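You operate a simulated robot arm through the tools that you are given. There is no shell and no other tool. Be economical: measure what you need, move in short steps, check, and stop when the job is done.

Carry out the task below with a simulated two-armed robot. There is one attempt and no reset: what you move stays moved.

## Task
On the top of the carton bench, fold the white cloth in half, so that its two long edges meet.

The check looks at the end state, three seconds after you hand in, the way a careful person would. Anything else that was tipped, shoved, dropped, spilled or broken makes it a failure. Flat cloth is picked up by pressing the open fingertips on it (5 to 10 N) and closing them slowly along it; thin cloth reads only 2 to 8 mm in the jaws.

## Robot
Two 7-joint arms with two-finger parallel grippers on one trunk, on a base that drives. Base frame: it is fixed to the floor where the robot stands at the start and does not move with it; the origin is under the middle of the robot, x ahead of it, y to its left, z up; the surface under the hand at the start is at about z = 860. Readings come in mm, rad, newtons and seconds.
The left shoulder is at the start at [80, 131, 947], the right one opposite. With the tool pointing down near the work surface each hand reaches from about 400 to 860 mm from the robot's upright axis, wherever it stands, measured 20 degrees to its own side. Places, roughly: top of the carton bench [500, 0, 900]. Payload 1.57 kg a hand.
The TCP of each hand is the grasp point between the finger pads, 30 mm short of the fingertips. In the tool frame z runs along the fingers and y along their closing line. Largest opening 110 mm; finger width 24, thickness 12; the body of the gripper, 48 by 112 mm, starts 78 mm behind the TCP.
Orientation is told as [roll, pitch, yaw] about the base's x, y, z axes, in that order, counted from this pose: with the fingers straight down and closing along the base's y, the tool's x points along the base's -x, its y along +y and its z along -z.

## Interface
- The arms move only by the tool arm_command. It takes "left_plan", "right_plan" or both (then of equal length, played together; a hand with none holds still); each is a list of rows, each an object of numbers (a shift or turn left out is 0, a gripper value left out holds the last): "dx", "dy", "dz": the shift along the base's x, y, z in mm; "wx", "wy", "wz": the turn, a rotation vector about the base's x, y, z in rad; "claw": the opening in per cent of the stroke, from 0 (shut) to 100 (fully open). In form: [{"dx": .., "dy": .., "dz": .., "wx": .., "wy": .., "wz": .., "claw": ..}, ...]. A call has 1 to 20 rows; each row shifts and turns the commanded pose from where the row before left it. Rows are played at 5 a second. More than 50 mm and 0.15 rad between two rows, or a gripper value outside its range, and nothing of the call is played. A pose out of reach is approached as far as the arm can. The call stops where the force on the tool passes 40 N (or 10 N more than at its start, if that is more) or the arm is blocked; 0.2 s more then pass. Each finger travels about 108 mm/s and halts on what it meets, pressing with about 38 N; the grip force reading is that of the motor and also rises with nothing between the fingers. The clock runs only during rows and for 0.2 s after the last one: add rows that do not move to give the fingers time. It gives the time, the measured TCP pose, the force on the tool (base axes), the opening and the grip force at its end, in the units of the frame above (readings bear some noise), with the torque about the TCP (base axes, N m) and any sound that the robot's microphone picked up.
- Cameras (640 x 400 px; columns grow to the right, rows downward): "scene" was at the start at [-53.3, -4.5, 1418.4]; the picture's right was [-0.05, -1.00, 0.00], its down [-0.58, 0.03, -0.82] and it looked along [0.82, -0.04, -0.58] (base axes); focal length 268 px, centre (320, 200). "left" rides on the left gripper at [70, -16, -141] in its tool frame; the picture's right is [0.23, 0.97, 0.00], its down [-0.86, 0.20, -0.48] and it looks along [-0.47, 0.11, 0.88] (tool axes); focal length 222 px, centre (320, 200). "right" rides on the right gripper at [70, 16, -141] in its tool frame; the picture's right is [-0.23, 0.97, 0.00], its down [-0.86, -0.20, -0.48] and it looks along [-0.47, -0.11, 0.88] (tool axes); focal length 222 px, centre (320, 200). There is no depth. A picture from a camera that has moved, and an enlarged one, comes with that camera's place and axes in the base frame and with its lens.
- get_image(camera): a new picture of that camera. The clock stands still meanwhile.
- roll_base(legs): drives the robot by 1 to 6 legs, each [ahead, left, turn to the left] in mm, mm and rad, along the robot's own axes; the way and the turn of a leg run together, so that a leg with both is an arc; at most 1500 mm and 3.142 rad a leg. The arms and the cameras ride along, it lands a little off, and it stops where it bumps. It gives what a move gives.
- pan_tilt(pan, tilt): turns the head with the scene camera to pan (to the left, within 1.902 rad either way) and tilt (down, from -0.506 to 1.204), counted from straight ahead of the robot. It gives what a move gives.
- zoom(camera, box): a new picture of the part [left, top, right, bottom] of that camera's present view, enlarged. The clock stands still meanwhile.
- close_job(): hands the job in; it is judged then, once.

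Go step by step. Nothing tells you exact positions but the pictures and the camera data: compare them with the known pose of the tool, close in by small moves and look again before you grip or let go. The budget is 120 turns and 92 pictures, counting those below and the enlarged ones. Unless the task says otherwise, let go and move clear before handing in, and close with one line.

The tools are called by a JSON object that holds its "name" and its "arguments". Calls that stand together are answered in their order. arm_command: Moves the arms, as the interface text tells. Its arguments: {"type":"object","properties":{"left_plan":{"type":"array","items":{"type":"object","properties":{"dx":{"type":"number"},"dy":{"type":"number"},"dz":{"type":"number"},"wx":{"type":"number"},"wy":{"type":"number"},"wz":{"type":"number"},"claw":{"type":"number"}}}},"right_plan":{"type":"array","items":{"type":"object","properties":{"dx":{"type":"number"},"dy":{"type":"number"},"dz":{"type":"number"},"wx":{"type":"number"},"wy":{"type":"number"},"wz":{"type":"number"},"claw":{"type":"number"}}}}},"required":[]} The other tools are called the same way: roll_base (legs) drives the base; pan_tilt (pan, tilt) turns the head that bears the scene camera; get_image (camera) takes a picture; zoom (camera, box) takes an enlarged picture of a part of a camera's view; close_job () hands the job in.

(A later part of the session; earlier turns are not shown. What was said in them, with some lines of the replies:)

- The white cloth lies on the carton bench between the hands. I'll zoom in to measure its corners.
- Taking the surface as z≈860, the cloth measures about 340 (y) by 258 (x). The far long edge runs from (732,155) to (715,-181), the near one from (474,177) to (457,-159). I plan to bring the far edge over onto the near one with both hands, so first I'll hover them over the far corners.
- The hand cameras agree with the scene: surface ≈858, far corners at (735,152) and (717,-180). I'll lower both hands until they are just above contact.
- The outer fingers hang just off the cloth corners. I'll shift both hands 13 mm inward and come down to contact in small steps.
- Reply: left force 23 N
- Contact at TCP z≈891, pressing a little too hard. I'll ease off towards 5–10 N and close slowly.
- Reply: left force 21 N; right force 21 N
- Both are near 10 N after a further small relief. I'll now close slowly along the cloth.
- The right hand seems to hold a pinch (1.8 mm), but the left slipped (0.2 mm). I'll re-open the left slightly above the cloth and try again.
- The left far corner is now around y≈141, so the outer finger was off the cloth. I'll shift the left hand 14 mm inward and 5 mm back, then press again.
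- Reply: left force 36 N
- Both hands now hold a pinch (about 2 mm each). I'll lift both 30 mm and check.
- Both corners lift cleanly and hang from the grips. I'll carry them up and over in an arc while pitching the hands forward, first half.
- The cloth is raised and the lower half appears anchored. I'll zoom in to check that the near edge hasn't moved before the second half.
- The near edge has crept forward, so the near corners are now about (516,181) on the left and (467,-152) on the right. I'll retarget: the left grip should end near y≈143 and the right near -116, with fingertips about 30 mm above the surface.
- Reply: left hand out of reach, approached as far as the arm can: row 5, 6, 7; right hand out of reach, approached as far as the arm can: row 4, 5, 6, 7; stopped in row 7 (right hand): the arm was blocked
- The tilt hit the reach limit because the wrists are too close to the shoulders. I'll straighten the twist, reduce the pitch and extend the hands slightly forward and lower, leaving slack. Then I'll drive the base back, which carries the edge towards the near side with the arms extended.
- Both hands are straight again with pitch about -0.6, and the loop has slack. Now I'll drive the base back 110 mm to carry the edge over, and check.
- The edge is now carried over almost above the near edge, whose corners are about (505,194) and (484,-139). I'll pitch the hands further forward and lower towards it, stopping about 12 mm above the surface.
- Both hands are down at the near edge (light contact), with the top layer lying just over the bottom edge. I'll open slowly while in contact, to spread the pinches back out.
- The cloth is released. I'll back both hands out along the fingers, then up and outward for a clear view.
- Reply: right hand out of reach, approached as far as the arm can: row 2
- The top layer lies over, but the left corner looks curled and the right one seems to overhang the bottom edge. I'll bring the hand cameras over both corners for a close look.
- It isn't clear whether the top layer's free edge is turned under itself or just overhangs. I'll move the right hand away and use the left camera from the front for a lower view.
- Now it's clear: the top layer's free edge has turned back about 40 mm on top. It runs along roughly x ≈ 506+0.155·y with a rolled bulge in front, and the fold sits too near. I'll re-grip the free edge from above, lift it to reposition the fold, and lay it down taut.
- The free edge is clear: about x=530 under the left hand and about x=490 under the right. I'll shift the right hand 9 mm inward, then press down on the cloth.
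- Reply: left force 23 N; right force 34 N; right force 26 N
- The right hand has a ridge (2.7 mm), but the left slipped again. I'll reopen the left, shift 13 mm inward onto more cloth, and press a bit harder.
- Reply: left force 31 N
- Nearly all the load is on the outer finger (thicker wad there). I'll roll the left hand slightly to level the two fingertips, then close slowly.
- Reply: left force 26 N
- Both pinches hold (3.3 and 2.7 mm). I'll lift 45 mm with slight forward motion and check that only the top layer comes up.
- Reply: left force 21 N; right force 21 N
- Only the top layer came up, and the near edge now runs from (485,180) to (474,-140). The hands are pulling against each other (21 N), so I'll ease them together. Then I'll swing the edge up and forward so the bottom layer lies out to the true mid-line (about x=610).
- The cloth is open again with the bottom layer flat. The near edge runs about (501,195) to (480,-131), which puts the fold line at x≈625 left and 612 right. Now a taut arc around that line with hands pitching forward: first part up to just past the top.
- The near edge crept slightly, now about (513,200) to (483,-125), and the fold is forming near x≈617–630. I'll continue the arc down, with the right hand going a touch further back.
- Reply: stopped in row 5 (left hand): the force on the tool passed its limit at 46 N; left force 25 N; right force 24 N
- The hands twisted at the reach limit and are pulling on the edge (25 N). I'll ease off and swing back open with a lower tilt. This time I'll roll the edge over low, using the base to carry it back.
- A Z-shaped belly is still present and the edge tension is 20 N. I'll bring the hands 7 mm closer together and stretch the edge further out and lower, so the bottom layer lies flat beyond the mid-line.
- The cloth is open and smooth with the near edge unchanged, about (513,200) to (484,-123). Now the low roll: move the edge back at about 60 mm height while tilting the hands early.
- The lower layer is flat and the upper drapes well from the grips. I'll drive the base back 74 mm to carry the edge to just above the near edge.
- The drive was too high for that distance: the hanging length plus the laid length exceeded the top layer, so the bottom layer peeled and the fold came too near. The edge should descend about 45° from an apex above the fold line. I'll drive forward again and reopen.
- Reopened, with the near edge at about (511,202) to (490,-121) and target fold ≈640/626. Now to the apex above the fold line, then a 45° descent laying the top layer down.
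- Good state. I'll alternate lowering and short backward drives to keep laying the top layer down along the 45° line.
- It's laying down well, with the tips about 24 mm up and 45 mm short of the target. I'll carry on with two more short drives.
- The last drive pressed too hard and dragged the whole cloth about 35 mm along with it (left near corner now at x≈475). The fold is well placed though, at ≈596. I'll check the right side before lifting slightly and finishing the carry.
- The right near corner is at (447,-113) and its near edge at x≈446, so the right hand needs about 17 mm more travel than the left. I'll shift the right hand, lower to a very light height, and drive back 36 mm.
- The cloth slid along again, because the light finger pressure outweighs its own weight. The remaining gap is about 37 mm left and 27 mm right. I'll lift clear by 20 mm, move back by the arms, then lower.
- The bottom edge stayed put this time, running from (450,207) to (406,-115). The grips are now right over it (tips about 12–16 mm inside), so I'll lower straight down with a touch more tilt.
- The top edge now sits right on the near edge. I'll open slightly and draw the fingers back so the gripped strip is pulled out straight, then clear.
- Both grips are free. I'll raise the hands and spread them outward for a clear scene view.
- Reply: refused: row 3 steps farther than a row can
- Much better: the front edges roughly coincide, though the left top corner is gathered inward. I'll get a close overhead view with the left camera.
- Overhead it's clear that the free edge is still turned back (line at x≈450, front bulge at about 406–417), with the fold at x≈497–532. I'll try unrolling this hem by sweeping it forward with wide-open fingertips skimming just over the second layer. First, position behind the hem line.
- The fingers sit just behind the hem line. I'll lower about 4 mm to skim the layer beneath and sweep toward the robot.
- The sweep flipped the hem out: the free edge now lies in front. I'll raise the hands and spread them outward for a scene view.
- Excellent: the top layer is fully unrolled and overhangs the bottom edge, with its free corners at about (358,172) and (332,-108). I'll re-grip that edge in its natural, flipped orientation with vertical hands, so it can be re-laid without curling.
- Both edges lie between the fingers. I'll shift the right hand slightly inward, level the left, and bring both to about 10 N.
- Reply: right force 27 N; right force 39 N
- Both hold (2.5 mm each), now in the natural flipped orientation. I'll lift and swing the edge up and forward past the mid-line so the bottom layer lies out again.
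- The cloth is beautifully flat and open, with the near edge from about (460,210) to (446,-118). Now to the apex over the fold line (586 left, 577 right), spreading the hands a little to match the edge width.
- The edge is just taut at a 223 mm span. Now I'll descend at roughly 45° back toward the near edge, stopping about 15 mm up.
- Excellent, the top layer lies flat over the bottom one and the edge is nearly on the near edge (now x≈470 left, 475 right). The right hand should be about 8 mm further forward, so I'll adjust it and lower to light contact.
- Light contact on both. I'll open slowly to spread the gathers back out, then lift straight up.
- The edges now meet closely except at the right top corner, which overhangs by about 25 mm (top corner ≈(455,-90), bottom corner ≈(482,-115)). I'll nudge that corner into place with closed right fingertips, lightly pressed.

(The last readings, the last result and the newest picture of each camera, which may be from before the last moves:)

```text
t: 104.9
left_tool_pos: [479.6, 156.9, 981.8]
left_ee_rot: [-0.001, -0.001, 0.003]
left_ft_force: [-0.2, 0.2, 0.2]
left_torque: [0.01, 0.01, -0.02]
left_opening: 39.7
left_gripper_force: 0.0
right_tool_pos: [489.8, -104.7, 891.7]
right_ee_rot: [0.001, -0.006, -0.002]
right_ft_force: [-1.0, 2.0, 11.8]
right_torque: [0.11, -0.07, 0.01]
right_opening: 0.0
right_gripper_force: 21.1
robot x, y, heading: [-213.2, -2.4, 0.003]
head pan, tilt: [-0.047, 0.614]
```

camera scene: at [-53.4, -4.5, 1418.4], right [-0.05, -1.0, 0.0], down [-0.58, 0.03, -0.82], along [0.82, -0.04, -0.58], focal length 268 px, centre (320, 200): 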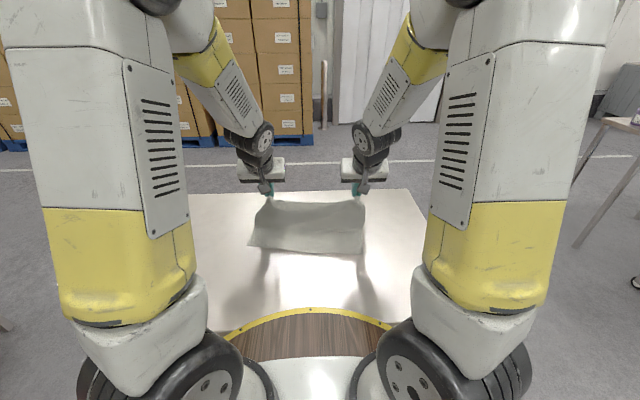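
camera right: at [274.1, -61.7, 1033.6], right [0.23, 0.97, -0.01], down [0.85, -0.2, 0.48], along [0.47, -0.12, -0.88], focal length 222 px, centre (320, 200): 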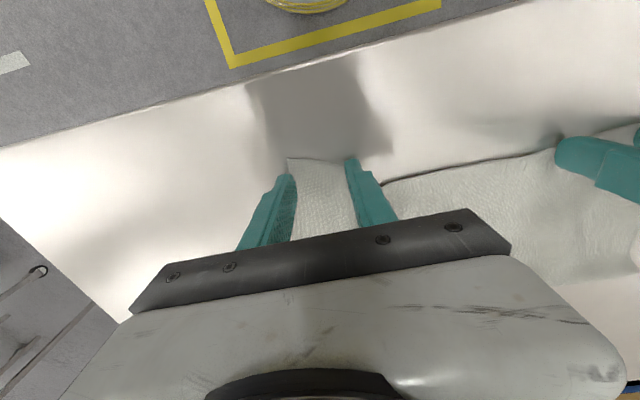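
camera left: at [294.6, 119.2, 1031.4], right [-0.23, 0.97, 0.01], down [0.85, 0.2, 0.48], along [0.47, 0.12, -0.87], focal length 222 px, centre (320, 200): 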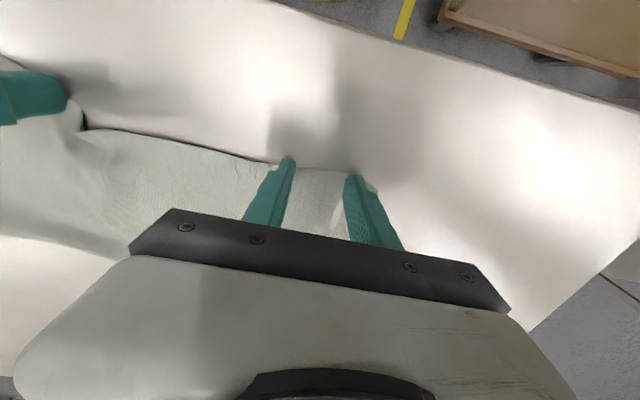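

The drag is done with good contact. I'll lift the right hand and move both hands up and outward, then check with a picture.

{"name": "arm_command", "arguments": {"left_plan": [{}, {"dz": 10}, {"dz": 20, "dy": 30}, {"dy": 40, "dz": 10}, {"dy": 40}, {"dy": 40}, {}], "right_plan": [{"dz": 5}, {"dz": 25}, {"dz": 40}, {"dz": 40}, {"dz": 20, "dy": -40}, {"dy": -48}, {"dy": -48}]}}

{"name": "zoom", "arguments": {"camera": "scene", "box": [236, 180, 372, 265]}}

```text
t: 106.5
left_tool_pos: [478.3, 308.4, 1019.1]
left_ee_rot: [-0.002, -0.003, 0.003]
left_ft_force: [0.9, 0.8, 0.0]
left_torque: [-0.03, -0.01, -0.01]
left_opening: 39.6
left_gripper_force: 0.0
right_tool_pos: [491.3, -240.2, 1023.0]
right_ee_rot: [0.001, -0.004, -0.001]
right_ft_force: [-1.0, 1.1, -0.6]
right_torque: [-0.09, -0.01, -0.01]
right_opening: 0.0
right_gripper_force: 21.2
robot x, y, heading: [-214.1, -3.4, 0.001]
head pan, tilt: [-0.047, 0.614]
```

```text
4.71 times, centred on (304, 222) of scene
camera zoom: at [-264.7, -4.2, 1418.4], right [-0.05, -1.0, 0.0], down [-0.58, 0.03, -0.82], along [0.82, -0.04, -0.58], focal length 1260 px, centre (395, 94)
```

zoom: 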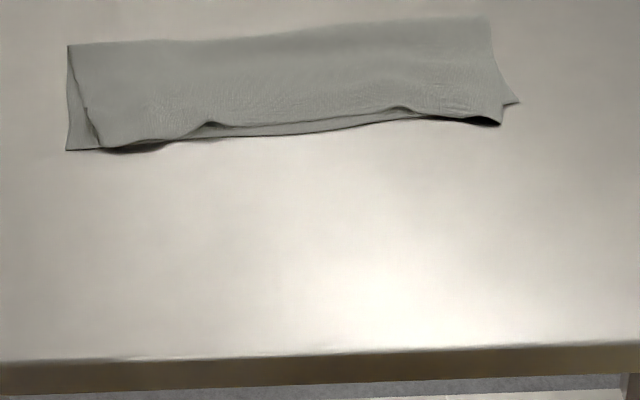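

The edges are close, but the right top corner still overhangs by roughly 20 mm and the whole cloth turned slightly with the nudge. I'll pin the middle of the cloth with the left fingertips and nudge just that corner once more.

{"name": "arm_command", "arguments": {"left_plan": [{"dx": 10, "dy": -42, "claw": 0}, {"dx": 10, "dy": -42}, {"dx": 10, "dy": -42}, {"dx": 10, "dy": -42}, {"dx": 10, "dy": -42}, {"dx": 10, "dy": -42, "dz": -20}, {"dx": 7, "dy": -33, "dz": -30}, {"dz": -40}, {"dz": -32}, {"dz": -3}, {"dz": -2}, {}], "right_plan": [{}, {}, {"dy": 30}, {"dx": -2, "dy": 35}, {"dx": -2, "dy": 35}, {"dy": 32, "dz": -20}, {"dz": -30}, {"dz": -40}, {"dz": -34}, {"dz": -2}, {"dz": -2}, {}]}}

```text
t: 109.1
left_tool_pos: [546.0, 22.7, 893.4]
left_ee_rot: [-0.003, -0.001, 0.003]
left_ft_force: [0.1, 1.1, -0.4]
left_torque: [0.01, -0.02, -0.03]
left_opening: 0.0
left_gripper_force: 21.2
right_tool_pos: [484.6, -106.9, 891.8]
right_ee_rot: [0.0, -0.004, -0.001]
right_ft_force: [0.5, 0.5, -0.3]
right_torque: [0.02, -0.01, 0.02]
right_opening: 0.1
right_gripper_force: 21.0
robot x, y, heading: [-210.4, -2.4, 0.002]
head pan, tilt: [-0.047, 0.614]
```

{"name": "arm_command", "arguments": {"left_plan": [{"dz": -1.5}, {"dz": -1}, {}, {}], "right_plan": [{"dz": -0.7}, {}, {}, {}]}}

```text
t: 110.1
left_tool_pos: [546.9, 23.8, 892.8]
left_ee_rot: [-0.001, 0.0, 0.004]
left_ft_force: [-0.5, 0.3, 1.9]
left_torque: [0.02, 0.0, 0.02]
left_opening: 0.0
left_gripper_force: 21.2
right_tool_pos: [485.3, -107.3, 892.8]
right_ee_rot: [0.0, -0.006, -0.002]
right_ft_force: [-0.6, -0.4, 0.6]
right_torque: [-0.02, -0.01, 0.0]
right_opening: 0.0
right_gripper_force: 20.9
robot x, y, heading: [-211.5, 1.2, -0.0]
head pan, tilt: [-0.047, 0.614]
```

{"name": "arm_command", "arguments": {"left_plan": [{"dz": -1.2}, {}, {}, {}, {}, {}, {}, {}, {}], "right_plan": [{"dz": -0.9}, {}, {"dx": 4, "dy": -2}, {"dx": 4, "dy": -2}, {"dx": 4, "dy": -2}, {"dx": 4, "dy": -2}, {"dx": 4, "dy": -1}, {}, {}]}}

```text
t: 112.1
left_tool_pos: [547.1, 20.9, 892.3]
left_ee_rot: [-0.002, -0.003, 0.005]
left_ft_force: [0.2, -0.2, 13.1]
left_torque: [0.0, 0.03, 0.06]
left_opening: 0.1
left_gripper_force: 21.7
right_tool_pos: [505.8, -116.7, 893.3]
right_ee_rot: [-0.001, -0.005, 0.0]
right_ft_force: [-0.3, 1.6, 5.1]
right_torque: [0.07, -0.03, 0.04]
right_opening: 0.0
right_gripper_force: 21.4
robot x, y, heading: [-206.5, -2.1, 0.003]
head pan, tilt: [-0.047, 0.614]
```

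The corner was moved with light pressure (5 N) while the middle was pinned (13 N). I'll lift both straight up, clear outward, and take the last picture.

{"name": "arm_command", "arguments": {"left_plan": [{"dz": 5}, {"dz": 25}, {"dz": 40}, {"dz": 40}, {"dz": 20, "dy": 40}, {"dy": 48}, {"dy": 48}, {"dy": 48}, {"dy": 48}, {}], "right_plan": [{"dz": 5}, {"dz": 25}, {"dz": 40}, {"dz": 40}, {"dz": 20, "dy": -40}, {"dy": -48}, {"dy": -40}, {}, {}, {}]}}

{"name": "zoom", "arguments": {"camera": "scene", "box": [236, 180, 372, 265]}}

```text
t: 114.3
left_tool_pos: [547.3, 257.0, 1017.9]
left_ee_rot: [-0.003, -0.002, 0.001]
left_ft_force: [0.2, -0.2, -0.3]
left_torque: [-0.06, 0.0, -0.02]
left_opening: 0.1
left_gripper_force: 21.6
right_tool_pos: [505.7, -244.6, 1020.7]
right_ee_rot: [0.0, -0.001, -0.002]
right_ft_force: [0.4, -0.1, 0.7]
right_torque: [-0.03, -0.01, 0.01]
right_opening: 0.0
right_gripper_force: 21.2
robot x, y, heading: [-211.4, 1.6, 0.003]
head pan, tilt: [-0.047, 0.614]
```

```text
4.71 times, centred on (304, 222) of scene
camera zoom: at [-264.6, -4.7, 1418.4], right [-0.05, -1.0, 0.0], down [-0.58, 0.03, -0.82], along [0.82, -0.04, -0.58], focal length 1260 px, centre (395, 94)
```

zoom: 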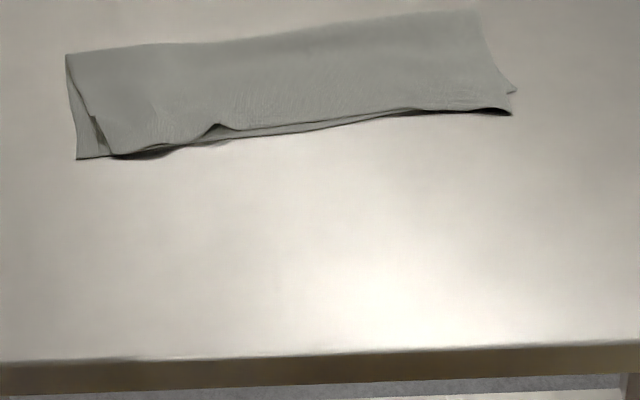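

The cloth lies folded in half with its long edges together to within about 10–20 mm, the hands are clear and nothing else was disturbed, so I'm handing in.

{"name": "close_job", "arguments": {}}

```text
The job is handed in.
```

I folded the white cloth in half on the carton bench and handed the job in. By my last picture, its two long edges meet to within about 10–20 mm. The worst spot is the right corner, where the top layer still overhangs a little. The left top corner also sits about 25 mm inside the one below. The folded cloth ended up a little back from and at a slight angle to where it started. Both hands are clear, and I saw nothing else disturbed.
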